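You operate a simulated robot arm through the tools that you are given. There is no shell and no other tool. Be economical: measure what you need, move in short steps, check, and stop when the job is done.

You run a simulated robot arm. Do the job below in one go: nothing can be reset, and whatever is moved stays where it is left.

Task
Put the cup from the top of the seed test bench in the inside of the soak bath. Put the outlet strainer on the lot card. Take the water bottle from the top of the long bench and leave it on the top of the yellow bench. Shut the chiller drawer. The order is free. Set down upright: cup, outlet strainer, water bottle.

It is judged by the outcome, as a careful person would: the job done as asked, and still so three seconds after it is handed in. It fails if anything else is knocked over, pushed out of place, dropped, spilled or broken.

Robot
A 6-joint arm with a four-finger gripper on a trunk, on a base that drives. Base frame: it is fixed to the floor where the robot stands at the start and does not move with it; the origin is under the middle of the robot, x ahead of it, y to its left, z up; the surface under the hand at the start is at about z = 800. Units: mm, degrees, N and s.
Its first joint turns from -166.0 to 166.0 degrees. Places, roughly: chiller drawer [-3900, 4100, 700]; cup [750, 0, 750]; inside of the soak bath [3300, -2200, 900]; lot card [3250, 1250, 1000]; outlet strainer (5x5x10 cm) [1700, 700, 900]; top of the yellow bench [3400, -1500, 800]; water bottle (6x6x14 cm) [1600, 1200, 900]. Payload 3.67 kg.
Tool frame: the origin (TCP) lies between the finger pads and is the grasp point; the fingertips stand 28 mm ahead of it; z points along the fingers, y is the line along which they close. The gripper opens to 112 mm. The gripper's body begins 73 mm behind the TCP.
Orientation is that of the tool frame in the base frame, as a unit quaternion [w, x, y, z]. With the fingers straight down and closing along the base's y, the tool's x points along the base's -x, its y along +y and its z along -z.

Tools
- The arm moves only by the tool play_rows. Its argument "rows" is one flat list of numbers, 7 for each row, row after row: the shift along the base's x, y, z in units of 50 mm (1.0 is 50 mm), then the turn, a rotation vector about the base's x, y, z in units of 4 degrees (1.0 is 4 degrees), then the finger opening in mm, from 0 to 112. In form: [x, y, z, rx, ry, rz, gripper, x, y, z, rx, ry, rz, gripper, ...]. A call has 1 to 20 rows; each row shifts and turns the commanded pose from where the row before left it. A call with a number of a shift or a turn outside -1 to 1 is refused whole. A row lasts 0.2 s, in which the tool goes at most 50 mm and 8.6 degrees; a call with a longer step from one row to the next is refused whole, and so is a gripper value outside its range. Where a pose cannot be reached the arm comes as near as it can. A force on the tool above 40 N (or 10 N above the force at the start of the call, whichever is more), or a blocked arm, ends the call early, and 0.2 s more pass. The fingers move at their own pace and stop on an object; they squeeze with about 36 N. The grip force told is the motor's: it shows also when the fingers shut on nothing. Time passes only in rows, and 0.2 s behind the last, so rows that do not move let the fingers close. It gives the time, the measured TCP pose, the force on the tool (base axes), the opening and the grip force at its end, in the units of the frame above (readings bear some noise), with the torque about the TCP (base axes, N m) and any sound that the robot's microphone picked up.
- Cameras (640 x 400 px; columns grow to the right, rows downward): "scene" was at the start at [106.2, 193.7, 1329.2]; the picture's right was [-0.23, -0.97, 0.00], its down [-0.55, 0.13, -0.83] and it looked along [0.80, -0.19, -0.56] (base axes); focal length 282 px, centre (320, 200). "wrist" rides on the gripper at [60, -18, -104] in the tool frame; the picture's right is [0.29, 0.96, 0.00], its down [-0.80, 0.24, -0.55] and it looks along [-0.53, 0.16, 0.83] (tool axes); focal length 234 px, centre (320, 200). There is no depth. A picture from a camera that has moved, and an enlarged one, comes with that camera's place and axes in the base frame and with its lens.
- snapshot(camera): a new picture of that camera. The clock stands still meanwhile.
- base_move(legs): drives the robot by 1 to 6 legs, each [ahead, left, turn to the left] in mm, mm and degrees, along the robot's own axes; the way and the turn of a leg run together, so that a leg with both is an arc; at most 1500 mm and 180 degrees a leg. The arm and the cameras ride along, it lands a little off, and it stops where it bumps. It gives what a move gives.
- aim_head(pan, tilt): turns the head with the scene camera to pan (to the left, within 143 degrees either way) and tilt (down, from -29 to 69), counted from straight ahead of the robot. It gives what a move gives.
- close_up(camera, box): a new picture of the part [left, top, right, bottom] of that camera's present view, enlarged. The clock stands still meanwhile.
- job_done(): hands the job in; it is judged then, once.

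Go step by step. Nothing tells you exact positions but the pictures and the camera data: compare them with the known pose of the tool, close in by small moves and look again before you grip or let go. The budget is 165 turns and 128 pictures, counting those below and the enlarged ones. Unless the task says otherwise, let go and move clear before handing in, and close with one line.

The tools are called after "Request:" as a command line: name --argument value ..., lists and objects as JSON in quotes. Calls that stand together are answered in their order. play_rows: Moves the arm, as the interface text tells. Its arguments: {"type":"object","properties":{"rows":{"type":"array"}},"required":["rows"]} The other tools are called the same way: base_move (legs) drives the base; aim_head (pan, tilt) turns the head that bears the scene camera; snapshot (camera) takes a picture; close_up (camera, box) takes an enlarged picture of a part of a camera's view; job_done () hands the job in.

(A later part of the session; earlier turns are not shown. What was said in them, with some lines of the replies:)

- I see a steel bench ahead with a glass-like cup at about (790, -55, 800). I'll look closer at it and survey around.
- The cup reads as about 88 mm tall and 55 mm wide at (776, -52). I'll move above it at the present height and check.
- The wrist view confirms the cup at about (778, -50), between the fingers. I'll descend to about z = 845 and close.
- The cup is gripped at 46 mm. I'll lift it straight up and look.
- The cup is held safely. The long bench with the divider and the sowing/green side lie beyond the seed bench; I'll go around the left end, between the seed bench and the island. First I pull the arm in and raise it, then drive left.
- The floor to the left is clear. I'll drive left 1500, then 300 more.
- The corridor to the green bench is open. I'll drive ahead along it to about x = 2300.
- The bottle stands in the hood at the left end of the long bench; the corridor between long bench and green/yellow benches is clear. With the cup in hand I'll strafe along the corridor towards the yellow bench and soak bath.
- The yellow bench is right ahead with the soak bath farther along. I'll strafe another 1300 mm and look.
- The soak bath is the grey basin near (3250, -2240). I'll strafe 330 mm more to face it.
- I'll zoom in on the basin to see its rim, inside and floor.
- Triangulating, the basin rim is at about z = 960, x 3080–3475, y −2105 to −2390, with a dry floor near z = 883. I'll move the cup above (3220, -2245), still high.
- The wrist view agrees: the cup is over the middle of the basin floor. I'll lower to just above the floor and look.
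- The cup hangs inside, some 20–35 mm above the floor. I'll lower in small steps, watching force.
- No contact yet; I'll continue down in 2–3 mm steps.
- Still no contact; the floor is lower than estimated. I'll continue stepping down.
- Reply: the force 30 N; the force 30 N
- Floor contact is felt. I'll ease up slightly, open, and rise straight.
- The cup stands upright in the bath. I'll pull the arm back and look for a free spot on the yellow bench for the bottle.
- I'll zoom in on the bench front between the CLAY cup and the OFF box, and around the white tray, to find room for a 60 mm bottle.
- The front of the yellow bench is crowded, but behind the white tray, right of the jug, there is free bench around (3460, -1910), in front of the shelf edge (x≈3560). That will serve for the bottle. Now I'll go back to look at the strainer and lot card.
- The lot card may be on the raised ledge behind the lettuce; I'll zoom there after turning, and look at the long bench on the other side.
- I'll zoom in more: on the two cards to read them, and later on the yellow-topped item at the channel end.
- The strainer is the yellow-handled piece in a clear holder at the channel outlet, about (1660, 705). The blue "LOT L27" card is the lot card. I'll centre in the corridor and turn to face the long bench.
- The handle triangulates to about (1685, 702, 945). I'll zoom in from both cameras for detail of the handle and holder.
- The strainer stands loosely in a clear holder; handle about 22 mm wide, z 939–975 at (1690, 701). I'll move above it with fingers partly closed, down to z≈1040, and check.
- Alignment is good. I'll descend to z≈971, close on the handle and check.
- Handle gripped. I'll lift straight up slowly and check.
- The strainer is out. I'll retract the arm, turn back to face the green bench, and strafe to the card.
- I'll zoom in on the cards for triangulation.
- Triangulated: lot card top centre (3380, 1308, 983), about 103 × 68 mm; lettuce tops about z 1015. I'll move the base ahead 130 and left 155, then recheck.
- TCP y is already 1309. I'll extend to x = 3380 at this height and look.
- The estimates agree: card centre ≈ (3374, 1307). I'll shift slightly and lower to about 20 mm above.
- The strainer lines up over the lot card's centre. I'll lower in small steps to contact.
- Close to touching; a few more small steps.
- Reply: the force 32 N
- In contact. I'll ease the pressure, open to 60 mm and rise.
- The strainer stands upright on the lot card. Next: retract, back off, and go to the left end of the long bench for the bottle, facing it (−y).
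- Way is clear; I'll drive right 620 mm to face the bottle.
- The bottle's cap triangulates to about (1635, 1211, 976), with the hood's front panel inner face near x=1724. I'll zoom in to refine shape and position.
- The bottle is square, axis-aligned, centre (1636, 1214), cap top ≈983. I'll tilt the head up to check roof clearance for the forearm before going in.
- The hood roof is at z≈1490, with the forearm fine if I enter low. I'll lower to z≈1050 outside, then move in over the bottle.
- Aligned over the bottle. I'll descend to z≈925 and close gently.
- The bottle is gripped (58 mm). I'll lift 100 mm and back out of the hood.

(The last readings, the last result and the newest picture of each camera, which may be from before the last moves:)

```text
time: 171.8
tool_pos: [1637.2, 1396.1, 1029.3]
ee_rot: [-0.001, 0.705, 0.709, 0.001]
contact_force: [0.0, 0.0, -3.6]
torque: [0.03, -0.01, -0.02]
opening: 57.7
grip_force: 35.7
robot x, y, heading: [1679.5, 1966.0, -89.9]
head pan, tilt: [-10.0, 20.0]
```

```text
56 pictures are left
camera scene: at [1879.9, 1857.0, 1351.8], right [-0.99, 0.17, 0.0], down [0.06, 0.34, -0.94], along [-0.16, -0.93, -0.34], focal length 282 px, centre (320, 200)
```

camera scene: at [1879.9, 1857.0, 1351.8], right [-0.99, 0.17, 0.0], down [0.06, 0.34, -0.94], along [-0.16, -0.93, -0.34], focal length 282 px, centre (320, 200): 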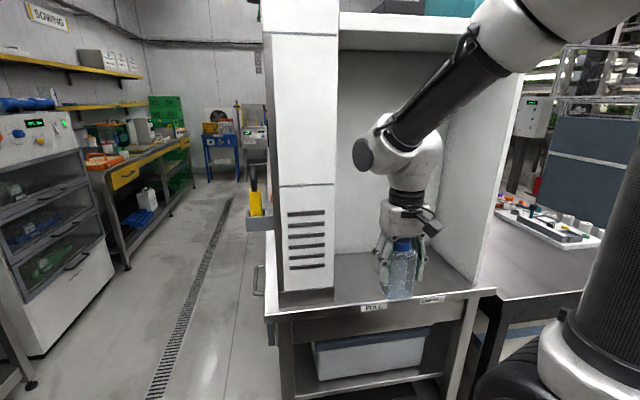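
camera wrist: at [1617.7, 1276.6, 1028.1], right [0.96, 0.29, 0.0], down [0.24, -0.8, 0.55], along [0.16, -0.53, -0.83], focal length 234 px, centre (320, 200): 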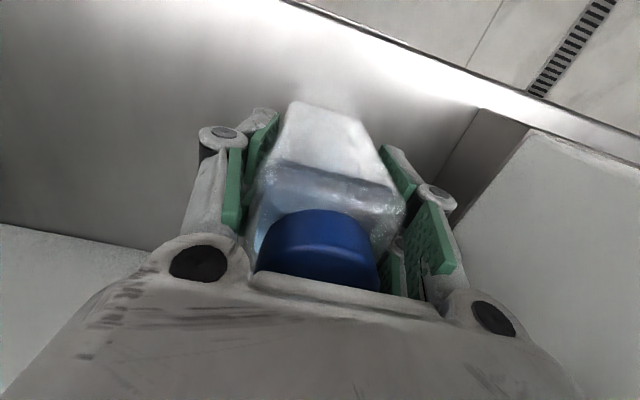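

The bottle is clear. I'll raise it, drive out into the corridor, turn to face +x and strafe towards the yellow bench.

Request:
play_rows --rows '[0, 0, 0.7, 0, 0, 0, 40, 0, 0, 0.9, 0, 0, 0, 40, 0, 0, 0.9, 0, 0, 0, 40, 0, 0, 0.6, 0, 0, 0, 40]'

Request:
base_move --legs '[[0, 660, 0], [0, 0, 90]]'

Request:
base_move --legs '[[0, -1500, 0], [0, -700, 0]]'

```text
time: 172.8
tool_pos: [1637.7, 1394.4, 1185.8]
ee_rot: [0.0, 0.706, 0.708, 0.001]
contact_force: [-0.2, -1.4, -3.3]
torque: [0.06, -0.02, 0.01]
opening: 57.8
grip_force: 35.7
robot x, y, heading: [1686.5, 1972.8, -89.9]
head pan, tilt: [-10.0, 20.0]
```

```text
time: 180.3
tool_pos: [2913.3, 1922.6, 1183.5]
ee_rot: [0.0, 0.001, 1.0, 0.0]
contact_force: [0.2, -0.3, -4.0]
torque: [-0.01, 0.01, -0.03]
opening: 57.9
grip_force: 35.9
robot x, y, heading: [2339.1, 1974.2, -0.4]
head pan, tilt: [-10.0, 20.0]
```

```text
time: 191.2
tool_pos: [2923.2, -268.9, 1185.2]
ee_rot: [0.0, -0.002, 1.0, 0.0]
contact_force: [-1.3, -0.6, -4.6]
torque: [0.01, 0.02, 0.01]
opening: 58.1
grip_force: 35.8
robot x, y, heading: [2348.4, -221.9, 0.0]
head pan, tilt: [-10.0, 20.0]
```

On track. Continuing to the spot behind the white tray.

Request:
base_move --legs '[[0, -1500, 0], [0, -140, 0]]'

Request:
aim_head --pan 0 --tilt 28

Request:
snapshot --camera "scene"

Request:
snapshot --camera "wrist"

```text
time: 199.5
tool_pos: [2916.3, -1914.7, 1185.7]
ee_rot: [0.0, 0.005, 1.0, 0.0]
contact_force: [-0.5, 0.1, -2.8]
torque: [0.01, 0.0, 0.0]
opening: 57.6
grip_force: 36.2
robot x, y, heading: [2345.8, -1863.6, -0.8]
head pan, tilt: [-10.0, 20.0]
```

```text
time: 200.2
tool_pos: [2916.9, -1914.6, 1184.7]
ee_rot: [0.0, 0.006, 1.0, 0.0]
contact_force: [-1.0, 0.9, -3.3]
torque: [-0.02, -0.03, 0.01]
opening: 57.6
grip_force: 36.1
robot x, y, heading: [2341.7, -1866.1, -0.5]
head pan, tilt: [0.0, 28.0]
```

```text
55 pictures are left
camera scene: at [2456.0, -1650.2, 1339.0], right [-0.01, -1.0, 0.0], down [-0.47, 0.01, -0.88], along [0.88, -0.01, -0.47], focal length 282 px, centre (320, 200)
```

scene: 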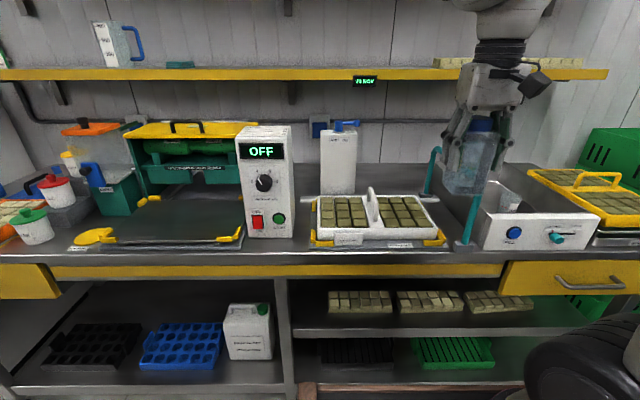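

```text
54 pictures are left
camera wrist: at [2855.9, -1931.5, 1288.4], right [-0.28, 0.96, 0.0], down [0.8, 0.23, 0.55], along [0.53, 0.15, -0.83], focal length 234 px, centre (320, 200)
```

wrist: 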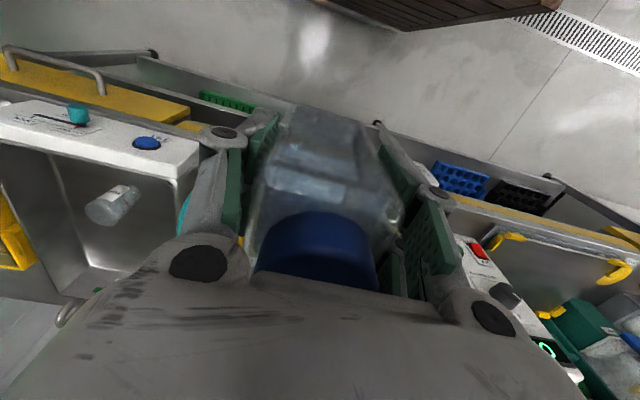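

Free bench is visible behind the white tray between the jug (y≈−1807) and pipe (y≈−2095); target (3450, −1945). I'll drive ahead 230, then extend and look.

Request:
base_move --legs '[[230, 0, 0.6]]'

Request:
play_rows --rows '[0.7, -0.1, 0, 0, 0, 0, 40, 0.95, -0.1, 0, 0, 0, 0, 40, 0.95, -0.1, 0, 0, 0, 0, 40, 0.95, -0.1, 0, 0, 0, 0, 40, 0.9, -0.1, 0, 0, 0, 0, 40, 0.7, -0.1, 0, 0, 0, 0, 40]'

Request:
snapshot --camera "scene"

Request:
snapshot --camera "wrist"

```text
time: 202.0
tool_pos: [3147.2, -1910.0, 1184.6]
ee_rot: [0.001, 0.0, 1.0, 0.0]
contact_force: [0.0, -0.3, -3.0]
torque: [0.05, 0.0, -0.01]
opening: 57.5
grip_force: 35.5
robot x, y, heading: [2572.8, -1862.4, 0.0]
head pan, tilt: [0.0, 28.0]
```

```text
time: 203.4
tool_pos: [3402.7, -1939.5, 1185.5]
ee_rot: [0.0, 0.0, 1.0, 0.0]
contact_force: [-0.8, 1.2, -2.2]
torque: [-0.02, -0.05, -0.01]
opening: 57.8
grip_force: 35.7
robot x, y, heading: [2572.2, -1865.9, 0.1]
head pan, tilt: [0.0, 28.0]
```

```text
53 pictures are left
camera scene: at [2683.0, -1650.1, 1338.9], right [0.0, -1.0, 0.0], down [-0.47, 0.0, -0.88], along [0.88, 0.0, -0.47], focal length 282 px, centre (320, 200)
```

scene: 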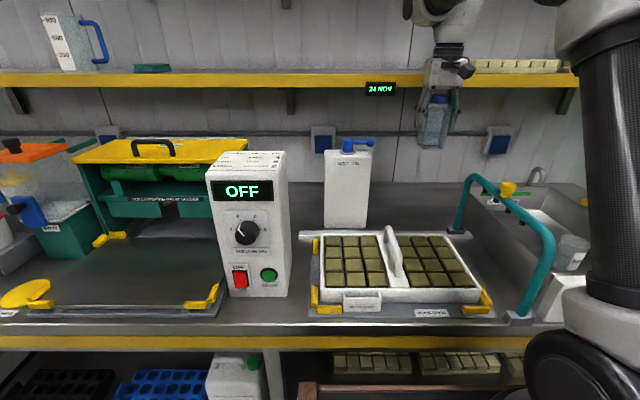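

```text
52 pictures are left
camera wrist: at [3343.7, -1956.5, 1289.1], right [-0.29, 0.96, 0.0], down [0.8, 0.24, 0.55], along [0.53, 0.16, -0.83], focal length 234 px, centre (320, 200)
```

wrist: 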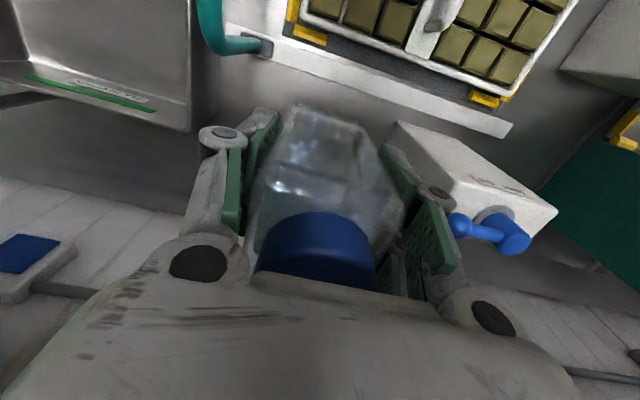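

Clear space confirmed. I'll shift to (3440, −1930) and lower to z≈955.

Request:
play_rows --rows '[0.74, 0.2, -0.3, 0, 0, 0, 40, 0, 0, -0.8, 0, 0, 0, 40, 0, 0, -0.9, 0, 0, 0, 40, 0, 0, -0.9, 0, 0, 0, 40, 0, 0, -0.9, 0, 0, 0, 40, 0, 0, -0.7, 0, 0, 0, 40]'

Request:
close_up --camera "scene" --box '[360, 80, 520, 280]'

Request:
snapshot --camera "wrist"

```text
time: 204.8
tool_pos: [3441.6, -1931.8, 959.6]
ee_rot: [0.0, 0.0, 1.0, -0.001]
contact_force: [-0.2, 0.1, -2.9]
torque: [-0.01, -0.03, 0.02]
opening: 57.7
grip_force: 36.0
robot x, y, heading: [2575.5, -1866.3, 0.2]
head pan, tilt: [0.0, 28.0]
```

```text
2.00 times, centred on (440, 180) of scene
camera zoom: at [2683.2, -1650.2, 1338.9], right [0.0, -1.0, 0.0], down [-0.47, 0.0, -0.88], along [0.88, 0.0, -0.47], focal length 563 px, centre (80, 240)
```

zoom: 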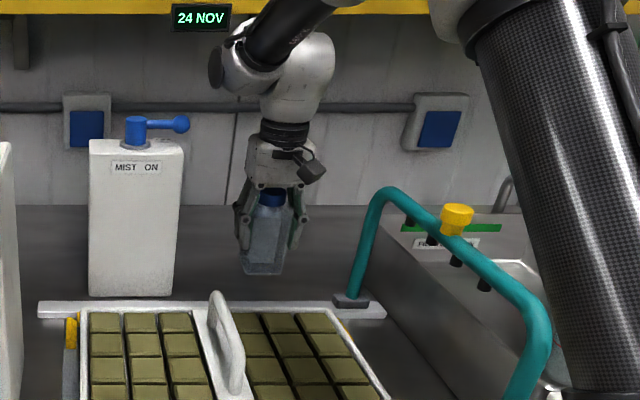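

```text
50 pictures are left
camera wrist: at [3380.1, -1947.8, 1062.2], right [-0.29, 0.96, 0.0], down [0.8, 0.24, 0.55], along [0.53, 0.16, -0.83], focal length 234 px, centre (320, 200)
```

wrist: 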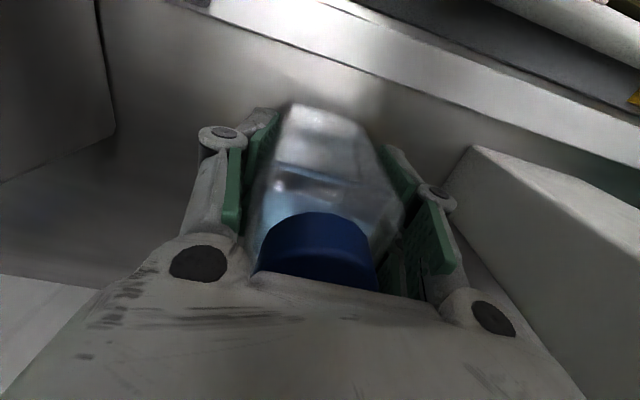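

Position is good and clear of jug, pipe and rack. Lowering in small steps to contact.

Request:
play_rows --rows '[0, 0, -0.15, 0, 0, 0, 40, 0, 0, -0.15, 0, 0, 0, 40, 0, 0, -0.08, 0, 0, 0, 40]'

Request:
play_rows --rows '[0, 0, -0.06, 0, 0, 0, 40]'

Request:
play_rows --rows '[0, 0, -0.05, 0, 0, 0, 40]'

Request:
play_rows --rows '[0, 0, -0.05, 0, 0, 0, 40]'

Request:
play_rows --rows '[0, 0, -0.05, 0, 0, 0, 40]'

```text
time: 205.6
tool_pos: [3440.8, -1930.1, 940.5]
ee_rot: [-0.001, 0.0, 1.0, 0.0]
contact_force: [-0.1, 0.0, -3.7]
torque: [0.01, 0.05, 0.02]
opening: 57.7
grip_force: 36.0
robot x, y, heading: [2573.7, -1862.7, 0.0]
head pan, tilt: [0.0, 28.0]
```

```text
time: 206.0
tool_pos: [3440.7, -1930.4, 938.4]
ee_rot: [-0.001, 0.0, 1.0, 0.0]
contact_force: [-0.7, 0.4, -2.9]
torque: [0.04, 0.05, 0.0]
opening: 57.9
grip_force: 35.7
robot x, y, heading: [2572.4, -1864.2, 0.2]
head pan, tilt: [0.0, 28.0]
```

```text
time: 206.4
tool_pos: [3440.1, -1929.6, 936.0]
ee_rot: [0.0, -0.001, 1.0, 0.0]
contact_force: [0.2, -0.4, -2.9]
torque: [-0.01, -0.02, 0.01]
opening: 57.8
grip_force: 35.8
robot x, y, heading: [2574.8, -1864.1, 0.2]
head pan, tilt: [0.0, 28.0]
```

```text
time: 206.8
tool_pos: [3441.0, -1930.8, 932.4]
ee_rot: [0.0, 0.0, 1.0, 0.0]
contact_force: [0.7, 1.2, -2.7]
torque: [-0.01, -0.02, -0.02]
opening: 57.7
grip_force: 36.1
robot x, y, heading: [2571.2, -1866.7, -0.0]
head pan, tilt: [0.0, 28.0]
```

```text
time: 207.2
tool_pos: [3442.1, -1931.0, 930.6]
ee_rot: [0.0, 0.0, 1.0, 0.0]
contact_force: [0.7, 0.4, -4.0]
torque: [0.0, 0.01, 0.0]
opening: 57.6
grip_force: 36.3
robot x, y, heading: [2573.3, -1860.4, 0.3]
head pan, tilt: [0.0, 28.0]
```

Request:
play_rows --rows '[0, 0, -0.05, 0, 0, 0, 40]'

Request:
play_rows --rows '[0, 0, -0.05, 0, 0, 0, 40]'

Request:
play_rows --rows '[0, 0, -0.05, 0, 0, 0, 40]'

Request:
close_up --camera "scene" --box '[400, 140, 480, 240]'

```text
time: 207.6
tool_pos: [3440.3, -1929.9, 927.0]
ee_rot: [0.0, 0.0, 1.0, 0.0]
contact_force: [-0.1, 0.0, -3.1]
torque: [0.0, 0.05, -0.02]
opening: 57.7
grip_force: 35.9
robot x, y, heading: [2571.4, -1862.5, 0.2]
head pan, tilt: [0.0, 28.0]
```

```text
time: 208.0
tool_pos: [3440.8, -1929.4, 924.7]
ee_rot: [0.0, -0.001, 1.0, 0.0]
contact_force: [-0.8, -0.7, -3.2]
torque: [-0.01, 0.02, 0.0]
opening: 58.2
grip_force: 35.6
robot x, y, heading: [2571.7, -1862.3, 0.2]
head pan, tilt: [0.0, 28.0]
```

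```text
time: 208.4
tool_pos: [3442.3, -1929.5, 924.4]
ee_rot: [0.001, 0.0, 1.0, -0.001]
contact_force: [-4.9, 0.0, 16.1]
torque: [0.3, 0.12, 0.03]
opening: 57.8
grip_force: 36.0
robot x, y, heading: [2573.9, -1862.8, 0.0]
head pan, tilt: [0.0, 28.0]
```

```text
4.00 times, centred on (440, 190) of scene
camera zoom: at [2682.7, -1650.1, 1339.0], right [0.0, -1.0, 0.0], down [-0.47, 0.0, -0.88], along [0.88, 0.0, -0.47], focal length 1127 px, centre (-160, 240)
```

zoom: 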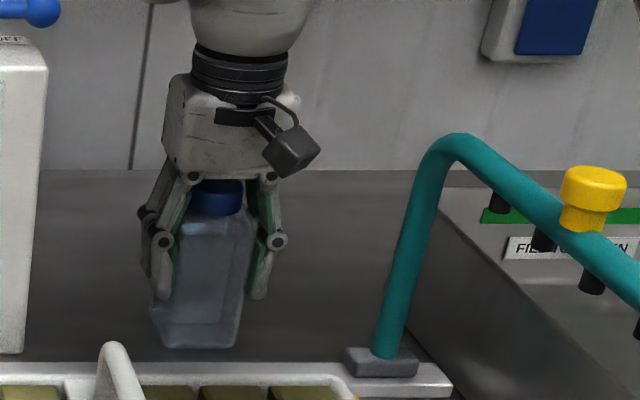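

Contact with the bench. I'll ease, open to 88 mm, and rise straight up.

Request:
play_rows --rows '[0, 0, 0.02, 0, 0, 0, 40, 0, 0, 0, 0, 0, 0, 88, 0, 0, 0, 0, 0, 0, 88, 0, 0, 0.3, 0, 0, 0, 88, 0, 0, 0.7, 0, 0, 0, 88, 0, 0, 0.9, 0, 0, 0, 88, 0, 0, 0.9, 0, 0, 0, 88, 0, 0, 0.9, 0, 0, 0, 88, 0, 0, 0.9, 0, 0, 0, 88]'

Request:
close_up --camera "scene" --box '[360, 80, 600, 280]'

```text
time: 210.4
tool_pos: [3442.5, -1929.7, 1154.3]
ee_rot: [0.0, 0.0, 1.0, 0.0]
contact_force: [1.4, 0.0, -0.6]
torque: [0.01, 0.05, -0.02]
opening: 88.2
grip_force: 0.0
robot x, y, heading: [2571.1, -1867.0, 0.2]
head pan, tilt: [0.0, 28.0]
```

```text
2.00 times, centred on (480, 180) of scene
camera zoom: at [2683.7, -1650.1, 1338.9], right [0.0, -1.0, 0.0], down [-0.47, 0.0, -0.88], along [0.88, 0.0, -0.47], focal length 563 px, centre (0, 240)
```

zoom: 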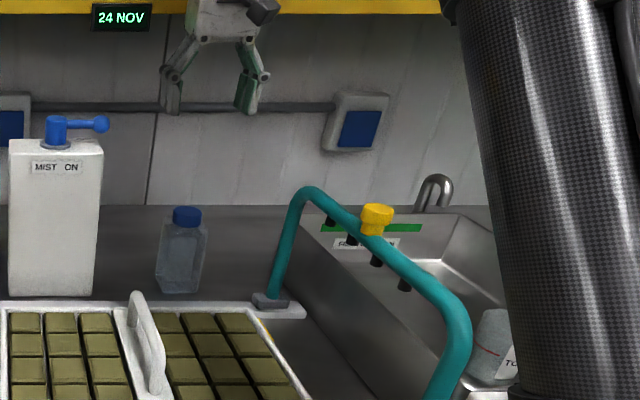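

The bottle stands upright. I'll retract the arm and re-check the cup in the bath.

Request:
play_rows --rows '[-0.9, 0, 0.1, 0, 0, 0, 60, -0.98, 0, 0.1, 0, 0, 0, 60, -0.98, 0, 0.1, 0, 0, 0, 60, -0.98, 0, 0.1, 0, 0, 0, 60, -0.98, 0, 0.1, 0, 0, 0, 60, -0.98, 0, 0, 0, 0, 0, 60]'

Request:
base_move --legs '[[-220, 0, 0]]'

Request:
aim_head --pan -30 --tilt 28

Request:
snapshot --camera "scene"

```text
time: 211.8
tool_pos: [3151.4, -1931.2, 1177.9]
ee_rot: [0.0, 0.001, 1.0, 0.0]
contact_force: [1.0, 0.2, -0.4]
torque: [-0.01, 0.1, -0.02]
opening: 60.1
grip_force: 0.0
robot x, y, heading: [2571.4, -1865.3, -0.0]
head pan, tilt: [0.0, 28.0]
```

```text
time: 213.5
tool_pos: [2929.4, -1931.2, 1178.5]
ee_rot: [-0.001, 0.0, 1.0, 0.0]
contact_force: [-0.8, 0.3, -0.2]
torque: [0.0, 0.0, -0.01]
opening: 60.2
grip_force: 0.2
robot x, y, heading: [2348.5, -1865.6, -0.4]
head pan, tilt: [0.0, 28.0]
```

```text
time: 214.4
tool_pos: [2929.5, -1931.5, 1178.3]
ee_rot: [0.0, -0.001, 1.0, 0.0]
contact_force: [0.2, 0.1, 0.1]
torque: [0.02, 0.0, 0.01]
opening: 59.9
grip_force: 0.1
robot x, y, heading: [2348.5, -1861.3, -0.4]
head pan, tilt: [-30.0, 28.0]
```

```text
47 pictures are left
camera scene: at [2450.2, -1695.7, 1338.9], right [-0.5, -0.87, 0.0], down [-0.41, 0.23, -0.88], along [0.76, -0.44, -0.47], focal length 282 px, centre (320, 200)
```

scene: 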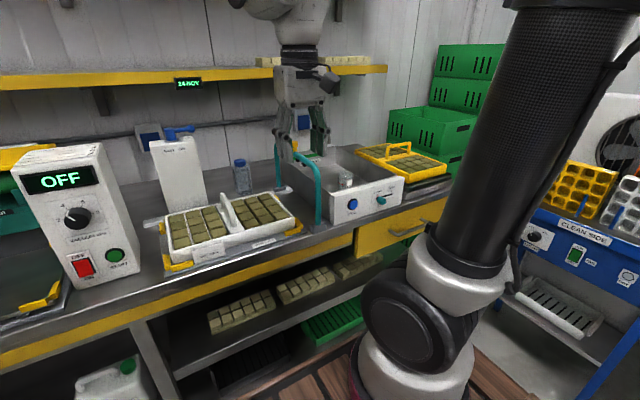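

Cup and bottle are both standing. Next the chiller drawer, far at the back-left: I'll return along the corridor, turn to face −x, and drive back to the start area.

Request:
base_move --legs '[[0, 1500, 0.4], [0, 1500, 0], [0, 750, 0]]'

Request:
base_move --legs '[[0, 0, 90], [0, 0, 90]]'

```text
time: 232.5
tool_pos: [2908.2, 1817.2, 1179.8]
ee_rot: [0.001, -0.003, 1.0, 0.0]
contact_force: [-0.3, -0.2, -0.3]
torque: [0.01, 0.01, -0.02]
opening: 59.9
grip_force: 0.0
robot x, y, heading: [2328.3, 1879.4, 0.1]
head pan, tilt: [-30.0, 28.0]
```

```text
time: 240.6
tool_pos: [1749.6, 1944.6, 1179.0]
ee_rot: [0.0, 1.0, 0.004, 0.0]
contact_force: [0.4, 0.0, 0.5]
torque: [0.02, 0.01, 0.02]
opening: 59.9
grip_force: 0.0
robot x, y, heading: [2328.9, 1877.4, -179.5]
head pan, tilt: [-30.0, 28.0]
```

Request:
base_move --legs '[[1500, 0, -0.5], [900, 0, 0]]'

Request:
aim_head --pan -30 --tilt 15

Request:
snapshot --camera "scene"

Request:
aim_head --pan 25 --tilt 15

Request:
snapshot --camera "scene"

```text
time: 252.3
tool_pos: [-649.2, 1936.1, 1178.5]
ee_rot: [0.0, 1.0, 0.002, -0.001]
contact_force: [-0.2, -0.3, -0.7]
torque: [0.06, -0.01, 0.01]
opening: 60.0
grip_force: 0.0
robot x, y, heading: [-70.0, 1875.6, -179.6]
head pan, tilt: [-30.0, 28.0]
```

```text
time: 253.1
tool_pos: [-649.0, 1936.8, 1178.5]
ee_rot: [0.0, 1.0, 0.003, 0.0]
contact_force: [-0.3, -0.5, 0.0]
torque: [-0.01, -0.06, 0.02]
opening: 59.9
grip_force: 0.1
robot x, y, heading: [-70.9, 1872.8, -179.4]
head pan, tilt: [-30.0, 15.0]
```

```text
46 pictures are left
camera scene: at [-169.0, 1704.0, 1359.9], right [0.49, 0.87, 0.0], down [0.23, -0.13, -0.97], along [-0.84, 0.48, -0.26], focal length 282 px, centre (320, 200)
```

scene: 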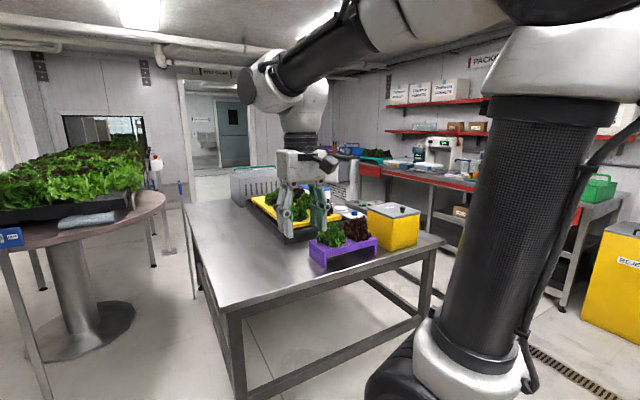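

```text
time: 254.3
tool_pos: [-648.9, 1937.3, 1179.7]
ee_rot: [0.0, 1.0, 0.003, -0.001]
contact_force: [0.4, -0.6, 0.1]
torque: [-0.01, 0.04, 0.0]
opening: 60.0
grip_force: 0.1
robot x, y, heading: [-71.6, 1875.0, -179.3]
head pan, tilt: [25.0, 15.0]
```

```text
45 pictures are left
camera scene: at [-172.2, 1617.9, 1360.0], right [-0.43, 0.9, 0.0], down [0.23, 0.11, -0.97], along [-0.87, -0.41, -0.26], focal length 282 px, centre (320, 200)
```

scene: 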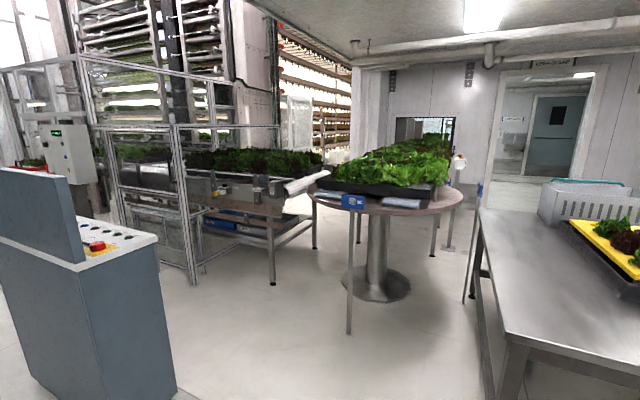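

The packing bench runs along the far wall (front y≈4240), with a work table at x −2120..−920, y 1830..2760. I'll pass between the island and the table to reach the aisle at y≈3350.

Request:
base_move --legs '[[310, 0, -0.6], [0, -1450, 0]]'

Request:
aim_head --pan -30 --tilt 18

Request:
snapshot --camera "scene"

```text
time: 263.1
tool_pos: [-962.9, 3372.0, 1178.3]
ee_rot: [0.0, 1.0, 0.005, 0.001]
contact_force: [-0.3, 0.1, 0.1]
torque: [0.01, -0.02, 0.01]
opening: 60.2
grip_force: 0.0
robot x, y, heading: [-385.1, 3312.7, -179.7]
head pan, tilt: [25.0, 15.0]
```

```text
time: 264.4
tool_pos: [-961.5, 3372.0, 1179.1]
ee_rot: [0.0, 1.0, 0.005, 0.0]
contact_force: [0.6, -0.2, -0.1]
torque: [-0.03, -0.01, 0.03]
opening: 59.9
grip_force: 0.1
robot x, y, heading: [-381.8, 3311.3, -179.3]
head pan, tilt: [-30.0, 18.0]
```

```text
44 pictures are left
camera scene: at [-483.4, 3140.2, 1355.1], right [0.49, 0.87, 0.0], down [0.27, -0.15, -0.95], along [-0.83, 0.47, -0.31], focal length 282 px, centre (320, 200)
```

scene: 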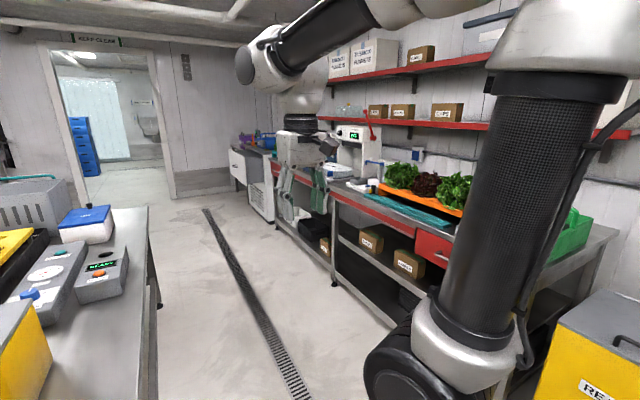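

The aisle is clear; a white-fronted unit at the bench's far end may be the chiller. Zooming in.

Request:
close_up --camera "scene" --box '[200, 110, 360, 260]'

```text
2.67 times, centred on (280, 185) of scene
camera zoom: at [-483.4, 3140.2, 1355.1], right [0.49, 0.87, 0.0], down [0.27, -0.15, -0.95], along [-0.83, 0.47, -0.31], focal length 751 px, centre (427, 240)
```

zoom: 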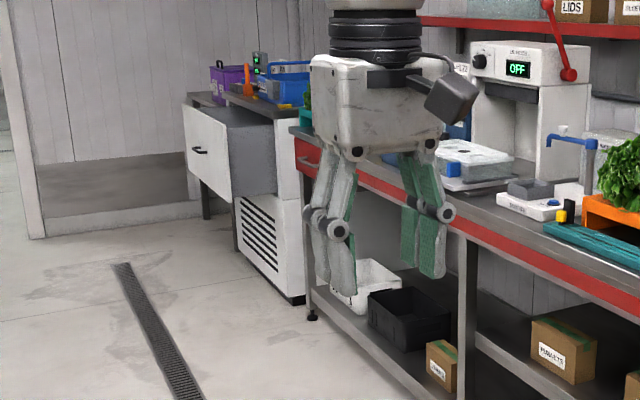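

The chiller drawer is the open white-fronted drawer, pulled out toward −y near (−3750, 3890). I'll drive along the aisle to about x = −3000 and look again.

Request:
base_move --legs '[[1500, 0, -0.4], [1000, 0, 0]]'

Request:
aim_head --pan -35 --tilt 25

Request:
snapshot --camera "scene"

```text
time: 276.6
tool_pos: [-3463.0, 3363.8, 1178.7]
ee_rot: [0.0, 1.0, 0.001, 0.0]
contact_force: [0.2, -0.1, 0.2]
torque: [0.01, 0.01, 0.0]
opening: 60.0
grip_force: 0.1
robot x, y, heading: [-2885.0, 3300.1, -179.9]
head pan, tilt: [-30.0, 18.0]
```

```text
time: 277.3
tool_pos: [-3462.9, 3364.5, 1178.5]
ee_rot: [0.0, 1.0, 0.001, 0.001]
contact_force: [0.2, 0.2, 0.0]
torque: [0.01, -0.01, 0.01]
opening: 59.9
grip_force: 0.0
robot x, y, heading: [-2880.9, 3299.5, -179.8]
head pan, tilt: [-35.0, 25.0]
```

```text
42 pictures are left
camera scene: at [-2979.5, 3135.9, 1343.8], right [0.57, 0.82, 0.0], down [0.35, -0.24, -0.91], along [-0.74, 0.52, -0.42], focal length 282 px, centre (320, 200)
```

scene: 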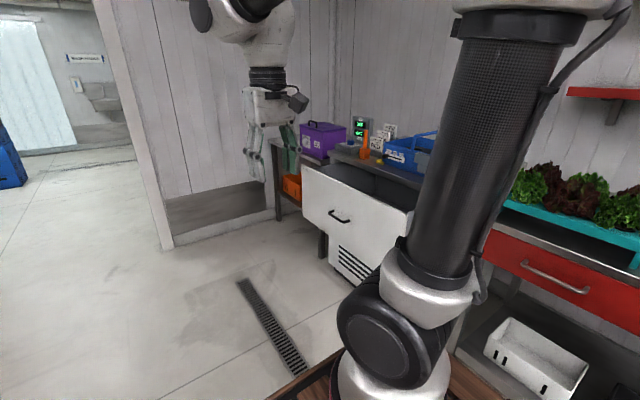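

Handle roughly at (−3900, 3900, 700). I'll drive on to x≈−3850 and turn to face the drawer.

Request:
base_move --legs '[[950, 60, 0], [0, 0, -90]]'

Request:
aim_head --pan -5 --tilt 40

Request:
snapshot --camera "scene"

Request:
snapshot --camera "wrist"

```text
time: 286.1
tool_pos: [-3779.3, 3812.7, 1179.1]
ee_rot: [0.0, 0.713, -0.701, 0.001]
contact_force: [-0.4, -0.5, 0.3]
torque: [0.0, 0.01, 0.0]
opening: 60.0
grip_force: 0.1
robot x, y, heading: [-3831.7, 3233.0, 91.1]
head pan, tilt: [-35.0, 25.0]
```

```text
time: 287.0
tool_pos: [-3779.0, 3812.8, 1179.3]
ee_rot: [0.0, 0.713, -0.701, 0.0]
contact_force: [0.4, -0.6, -0.2]
torque: [0.0, -0.02, 0.02]
opening: 60.1
grip_force: 0.0
robot x, y, heading: [-3836.4, 3231.2, 90.9]
head pan, tilt: [-5.0, 40.0]
```

```text
41 pictures are left
camera scene: at [-4045.1, 3332.8, 1320.4], right [1.0, -0.07, 0.0], down [-0.05, -0.64, -0.77], along [0.05, 0.76, -0.64], focal length 282 px, centre (320, 200)
```

scene: 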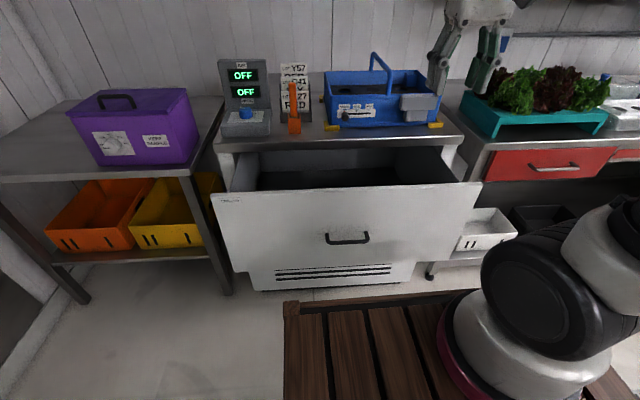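

```text
40 pictures are left
camera wrist: at [-3760.3, 3753.4, 1282.3], right [-0.95, -0.3, 0.0], down [-0.25, 0.79, 0.55], along [-0.17, 0.53, -0.83], focal length 234 px, centre (320, 200)
```

wrist: 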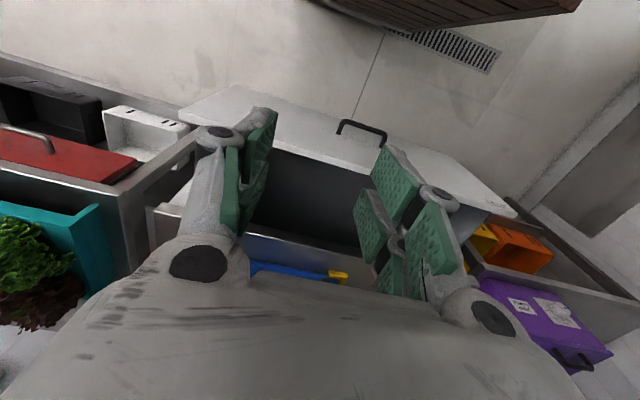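

The handle triangulates to about (−3929, 3910, 670); the panel spans z≈500–844, y≈3940. I'll back off a bit, tilt the fingers 40° forward and bring closed fingers in front of the panel just above the handle.

Request:
base_move --legs '[[-80, 0, -0.9]]'

Request:
play_rows --rows '[-0.3, 0.1, -0.75, 1, 0, 0, 30, -0.3, 0.1, -0.75, 1, 0, 0, 30, -0.3, 0.1, -0.75, 1, 0, 0, 30, -0.3, 0.1, -0.75, 1, 0, 0, 30, -0.3, 0.1, -0.75, 1, 0, 0, 30, -0.3, 0.1, -0.75, 1, 0, 0, 30, -0.3, 0.1, -0.75, 1, 0, 0, 30, -0.3, 0.1, -0.75, 1, 0, 0, 30, -0.3, 0.1, -0.75, 1, 0, 0, 30, -0.3, 0.1, -0.75, 1, 0, 0, 30]'

Request:
snapshot --camera "scene"

Request:
snapshot --camera "wrist"

```text
time: 288.1
tool_pos: [-3768.9, 3731.4, 1178.7]
ee_rot: [0.0, -0.707, 0.707, 0.001]
contact_force: [0.0, -0.6, 0.2]
torque: [0.02, 0.01, 0.02]
opening: 60.0
grip_force: 0.0
robot x, y, heading: [-3832.3, 3151.0, 90.0]
head pan, tilt: [-5.0, 40.0]
```

```text
time: 290.3
tool_pos: [-3946.2, 3864.3, 868.0]
ee_rot: [-0.244, 0.666, -0.664, -0.236]
contact_force: [-0.2, -0.1, -0.1]
torque: [0.03, 0.06, 0.04]
opening: 30.1
grip_force: 0.0
out of reach, approached as far as the arm can: row 5, 6, 7, 8, 10
robot x, y, heading: [-3832.7, 3156.4, 90.1]
head pan, tilt: [-5.0, 40.0]
```

```text
39 pictures are left
camera scene: at [-4042.5, 3255.6, 1320.4], right [1.0, -0.09, 0.0], down [-0.06, -0.64, -0.77], along [0.07, 0.76, -0.64], focal length 282 px, centre (320, 200)
```

scene: 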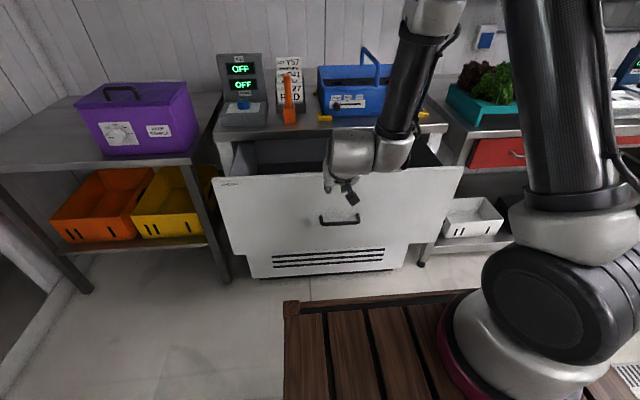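

```text
38 pictures are left
camera wrist: at [-3929.1, 3752.2, 909.3], right [-0.96, -0.22, -0.2], down [-0.25, 0.26, 0.93], along [-0.15, 0.94, -0.3], focal length 234 px, centre (320, 200)
```

wrist: 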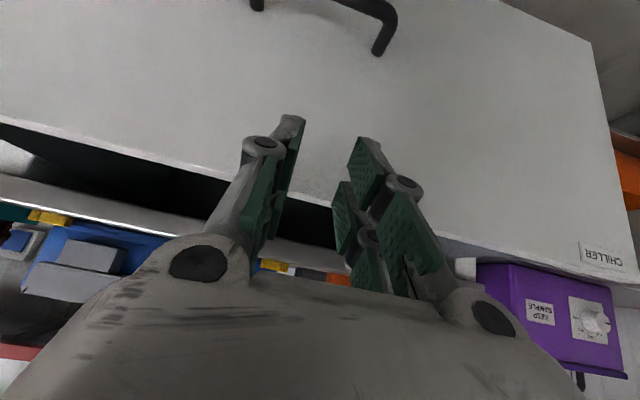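

The pose stopped short (z 868), confirmed "CHILLER" drawer. I'll back the base 150 mm and lower with more extension.

Request:
base_move --legs '[[-150, 0, 0]]'

Request:
play_rows --rows '[0, 0.2, -0.6, 0, 0, 0, 30, 0, 0.2, -0.6, 0, 0, 0, 30]'

```text
time: 291.6
tool_pos: [-3947.8, 3713.9, 869.1]
ee_rot: [-0.245, 0.666, -0.664, -0.236]
contact_force: [-0.4, 0.1, 0.3]
torque: [0.01, -0.02, 0.0]
opening: 30.0
grip_force: 0.1
robot x, y, heading: [-3832.2, 3003.6, 90.3]
head pan, tilt: [-5.0, 40.0]
```

```text
time: 292.2
tool_pos: [-3956.9, 3745.6, 826.6]
ee_rot: [-0.249, 0.669, -0.663, -0.228]
contact_force: [-0.1, -1.5, 0.1]
torque: [-0.08, 0.0, 0.01]
opening: 30.1
grip_force: 0.1
out of reach, approached as far as the arm can: row 1, 2
robot x, y, heading: [-3834.9, 3000.6, 90.2]
head pan, tilt: [-5.0, 40.0]
```

Lower is possible farther out. I'll continue extending and lowering.

Request:
play_rows --rows '[0.1, 0.5, -0.5, 0, 0, 0, 30, 0.1, 0.5, -0.5, 0, 0, 0, 30]'

Request:
snapshot --camera "scene"

```text
time: 292.9
tool_pos: [-3954.1, 3805.5, 788.8]
ee_rot: [-0.247, 0.668, -0.663, -0.231]
contact_force: [0.1, -0.5, 0.1]
torque: [0.01, -0.03, 0.02]
opening: 30.4
grip_force: 0.1
out of reach, approached as far as the arm can: row 1, 2
robot x, y, heading: [-3833.4, 3002.9, 89.8]
head pan, tilt: [-5.0, 40.0]
```

```text
37 pictures are left
camera scene: at [-4042.7, 3104.5, 1320.4], right [1.0, -0.09, 0.0], down [-0.05, -0.64, -0.77], along [0.07, 0.76, -0.64], focal length 282 px, centre (320, 200)
```

scene: 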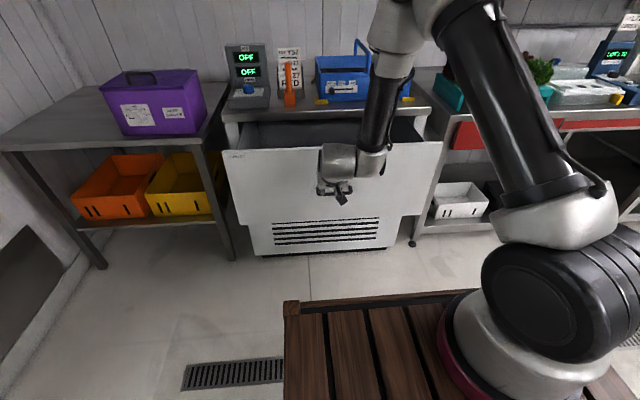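

Fingertips are now at z≈768 in front of the panel. I'll drive the base forward to make contact and push.

Request:
base_move --legs '[[90, 0, 0]]'

Request:
snapshot --camera "wrist"

Request:
snapshot --camera "scene"

```text
time: 293.9
tool_pos: [-3953.7, 3895.7, 788.7]
ee_rot: [-0.247, 0.668, -0.663, -0.231]
contact_force: [-0.5, 0.6, 0.2]
torque: [-0.01, -0.01, 0.0]
opening: 29.9
grip_force: 0.0
robot x, y, heading: [-3832.0, 3091.0, 89.8]
head pan, tilt: [-5.0, 40.0]
```

```text
36 pictures are left
camera wrist: at [-3937.1, 3784.3, 830.8], right [-0.95, -0.22, -0.21], down [-0.26, 0.26, 0.93], along [-0.15, 0.94, -0.31], focal length 234 px, centre (320, 200)
```

wrist: 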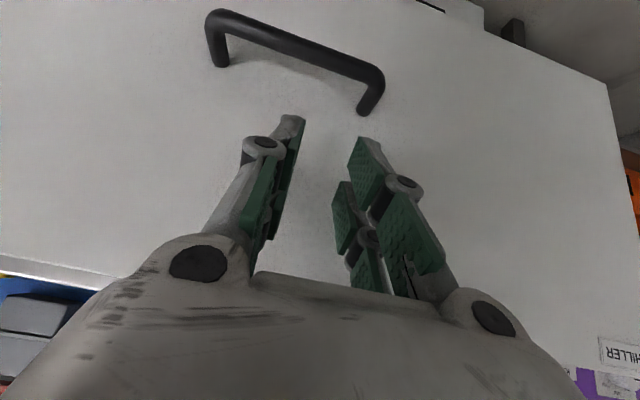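

```text
35 pictures are left
camera scene: at [-4042.8, 3195.0, 1320.4], right [1.0, -0.09, 0.0], down [-0.06, -0.64, -0.77], along [0.07, 0.76, -0.64], focal length 282 px, centre (320, 200)
```

scene: 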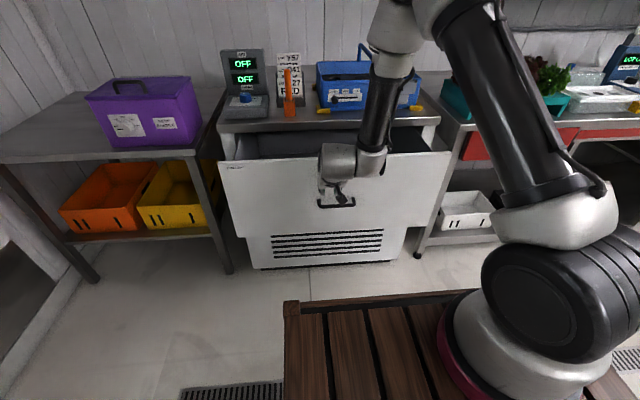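

No contact yet. Forward another 50 mm.

Request:
base_move --legs '[[40, 0, 0]]'

Request:
base_move --legs '[[30, 0, 0]]'

Request:
snapshot --camera "wrist"

```text
time: 294.8
tool_pos: [-3953.7, 3937.1, 790.1]
ee_rot: [-0.247, 0.668, -0.663, -0.23]
contact_force: [-0.7, 0.5, -0.3]
torque: [-0.01, -0.02, 0.02]
opening: 29.8
grip_force: 0.0
robot x, y, heading: [-3837.8, 3130.9, 89.9]
head pan, tilt: [-5.0, 40.0]
```

```text
time: 295.7
tool_pos: [-3954.1, 3966.6, 788.6]
ee_rot: [-0.247, 0.668, -0.663, -0.231]
contact_force: [-0.3, 0.3, -0.1]
torque: [0.04, -0.02, -0.01]
opening: 29.9
grip_force: 0.1
robot x, y, heading: [-3835.9, 3161.2, 90.0]
head pan, tilt: [-5.0, 40.0]
```

```text
34 pictures are left
camera wrist: at [-3937.3, 3855.1, 830.7], right [-0.95, -0.22, -0.21], down [-0.26, 0.26, 0.93], along [-0.15, 0.94, -0.31], focal length 234 px, centre (320, 200)
```

wrist: 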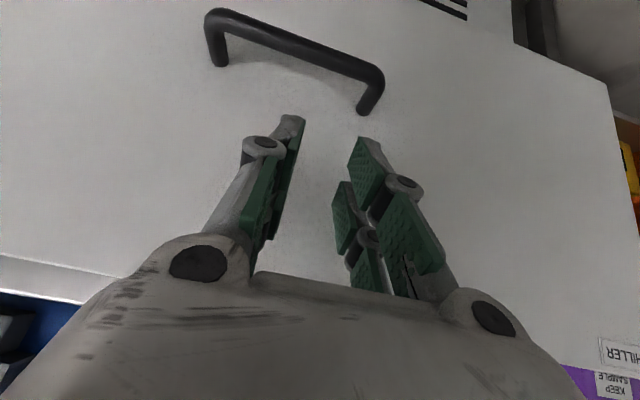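

The handle keeps the same place in the wrist view while the bench nears — the drawer is moving with the push. I'll continue 100 mm and look.

Request:
base_move --legs '[[100, 0, 0]]'

Request:
snapshot --camera "scene"

Request:
snapshot --camera "wrist"

```text
time: 296.8
tool_pos: [-3953.4, 4067.2, 789.0]
ee_rot: [-0.247, 0.668, -0.663, -0.23]
contact_force: [-0.1, -0.2, 0.6]
torque: [-0.01, -0.03, 0.0]
opening: 29.9
grip_force: 0.0
robot x, y, heading: [-3836.6, 3265.1, 90.2]
head pan, tilt: [-5.0, 40.0]
```

```text
33 pictures are left
camera scene: at [-4043.0, 3366.8, 1320.4], right [1.0, -0.09, 0.0], down [-0.06, -0.64, -0.77], along [0.07, 0.76, -0.64], focal length 282 px, centre (320, 200)
```

scene: 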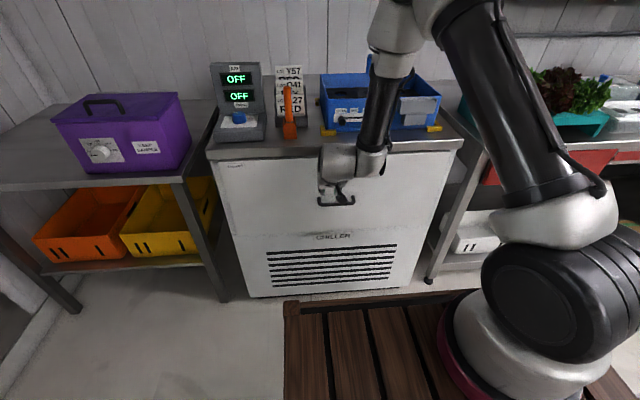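

```text
32 pictures are left
camera wrist: at [-3937.3, 3956.1, 830.7], right [-0.95, -0.22, -0.21], down [-0.26, 0.26, 0.93], along [-0.15, 0.94, -0.31], focal length 234 px, centre (320, 200)
```

wrist: 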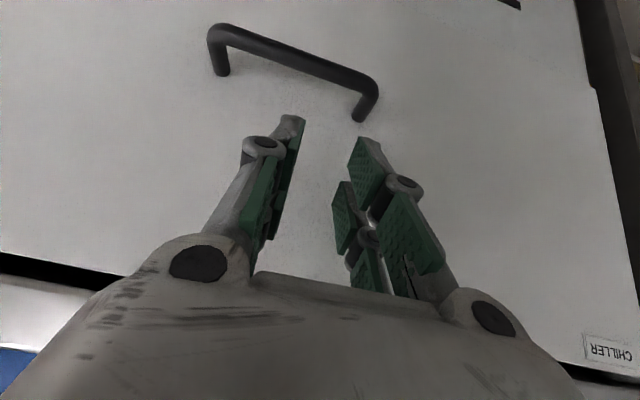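

The drawer looks nearly or fully shut. I'll zoom in to check the gap.

Request:
close_up --camera "scene" --box '[200, 130, 340, 250]'

Request:
close_up --camera "scene" --box '[330, 120, 470, 240]'

```text
3.33 times, centred on (270, 190) of scene
camera zoom: at [-4043.0, 3366.8, 1320.4], right [1.0, -0.09, 0.0], down [-0.06, -0.64, -0.77], along [0.07, 0.76, -0.64], focal length 939 px, centre (487, 233)
```

zoom: 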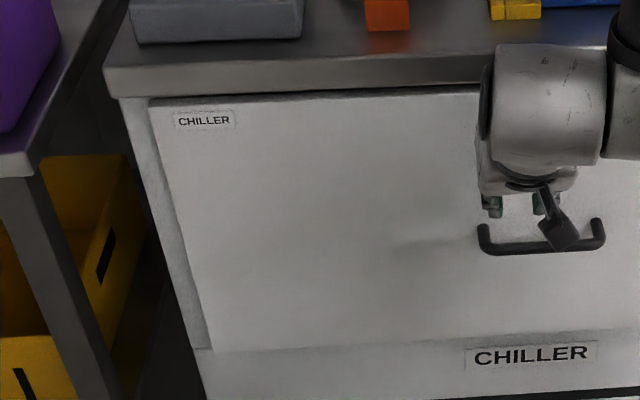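

```text
3.33 times, centred on (400, 180) of scene
camera zoom: at [-4043.0, 3366.8, 1320.4], right [1.0, -0.09, 0.0], down [-0.06, -0.64, -0.77], along [0.07, 0.76, -0.64], focal length 939 px, centre (53, 267)
```

zoom: 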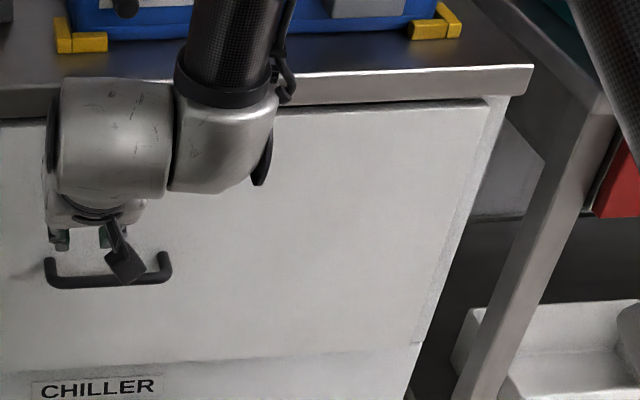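

It looks shut; I'll press a few mm more by arm to feel the stop.

Request:
play_rows --rows '[0, 0.15, 0, 0, 0, 0, 30, 0, 0.15, 0, 0, 0, 0, 30, 0, 0.15, 0, 0, 0, 0, 30]'

Request:
snapshot --camera "wrist"

```text
time: 297.6
tool_pos: [-3954.5, 4089.1, 788.6]
ee_rot: [-0.246, 0.668, -0.663, -0.23]
contact_force: [-0.6, -9.6, 4.7]
torque: [0.15, -0.03, -0.1]
opening: 30.0
grip_force: 0.0
robot x, y, heading: [-3835.4, 3263.0, 89.9]
head pan, tilt: [-5.0, 40.0]
```

```text
29 pictures are left
camera wrist: at [-3937.2, 3977.4, 830.9], right [-0.95, -0.22, -0.21], down [-0.26, 0.26, 0.93], along [-0.15, 0.94, -0.31], focal length 234 px, centre (320, 200)
```

wrist: 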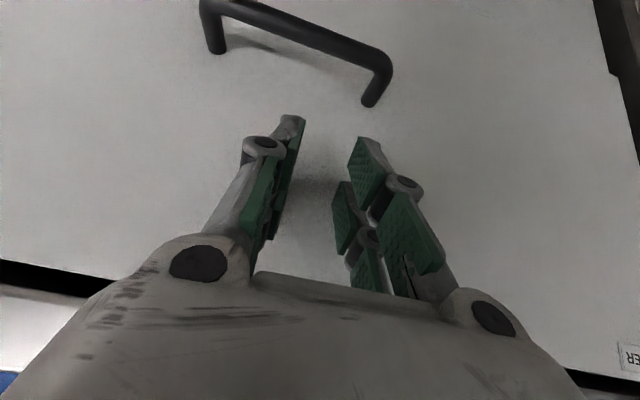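

Contact force is rising (about 10 N). One more small push to confirm the stop.

Request:
play_rows --rows '[0, 0.1, 0, 0, 0, 0, 30, 0, 0.1, 0, 0, 0, 0, 30]'

Request:
close_up --camera "scene" --box '[200, 130, 340, 250]'

```text
time: 298.0
tool_pos: [-3954.1, 4088.8, 786.1]
ee_rot: [-0.245, 0.67, -0.663, -0.227]
contact_force: [-0.4, -9.7, 1.3]
torque: [-0.01, -0.04, -0.11]
opening: 30.5
grip_force: 0.2
robot x, y, heading: [-3836.9, 3263.1, 90.1]
head pan, tilt: [-5.0, 40.0]
stopped in row 1: the force on the tool passed its limit at 48 N (the readings are from after the stop); the commanded pose is now the measured one
```

```text
3.33 times, centred on (270, 190) of scene
camera zoom: at [-4043.0, 3365.9, 1320.4], right [1.0, -0.09, 0.0], down [-0.06, -0.64, -0.77], along [0.07, 0.76, -0.64], focal length 939 px, centre (487, 233)
```

zoom: 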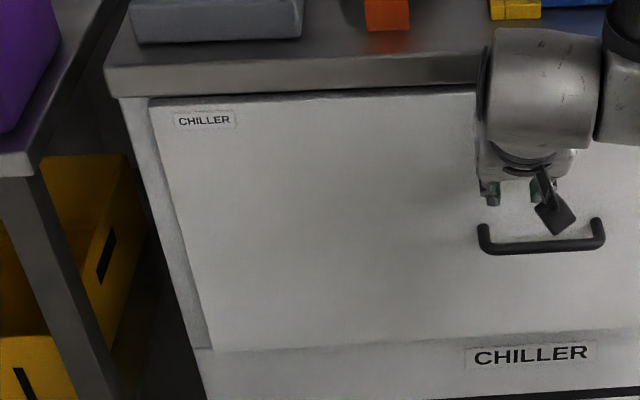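

The drawer is at its hard stop and unchanged, so it is shut. I'll back away clear of it.

Request:
base_move --legs '[[-250, 0, 0]]'

Request:
snapshot --camera "scene"

```text
time: 299.8
tool_pos: [-3952.7, 3837.6, 787.6]
ee_rot: [-0.245, 0.669, -0.663, -0.228]
contact_force: [0.2, 0.8, 0.1]
torque: [-0.01, 0.0, 0.0]
opening: 30.1
grip_force: 0.0
robot x, y, heading: [-3838.7, 3012.1, 90.3]
head pan, tilt: [-5.0, 40.0]
```

```text
27 pictures are left
camera scene: at [-4042.6, 3115.4, 1320.4], right [1.0, -0.09, 0.0], down [-0.06, -0.64, -0.77], along [0.07, 0.76, -0.64], focal length 282 px, centre (320, 200)
```

scene: 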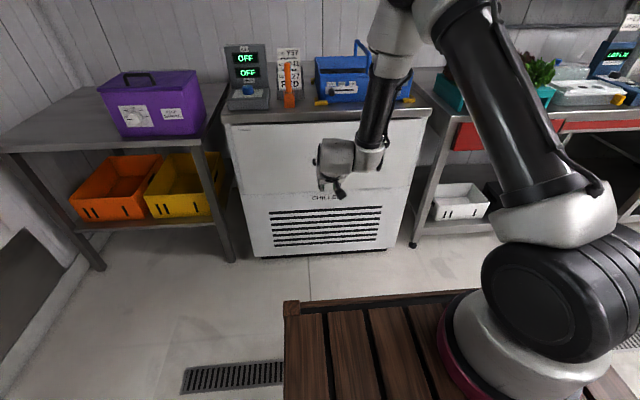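

The drawer stays shut after I back off. The cup, strainer and bottle were each seen standing upright after release, so I'm handing in.

Request:
job_done

```text
The job is handed in.
```

The cup is in the soak bath, the outlet strainer is on the lot card (LOT L27), the water bottle is on the yellow bench behind the white tray, and the chiller drawer is shut. All three objects were set down upright, and nothing else was seen knocked over or moved.
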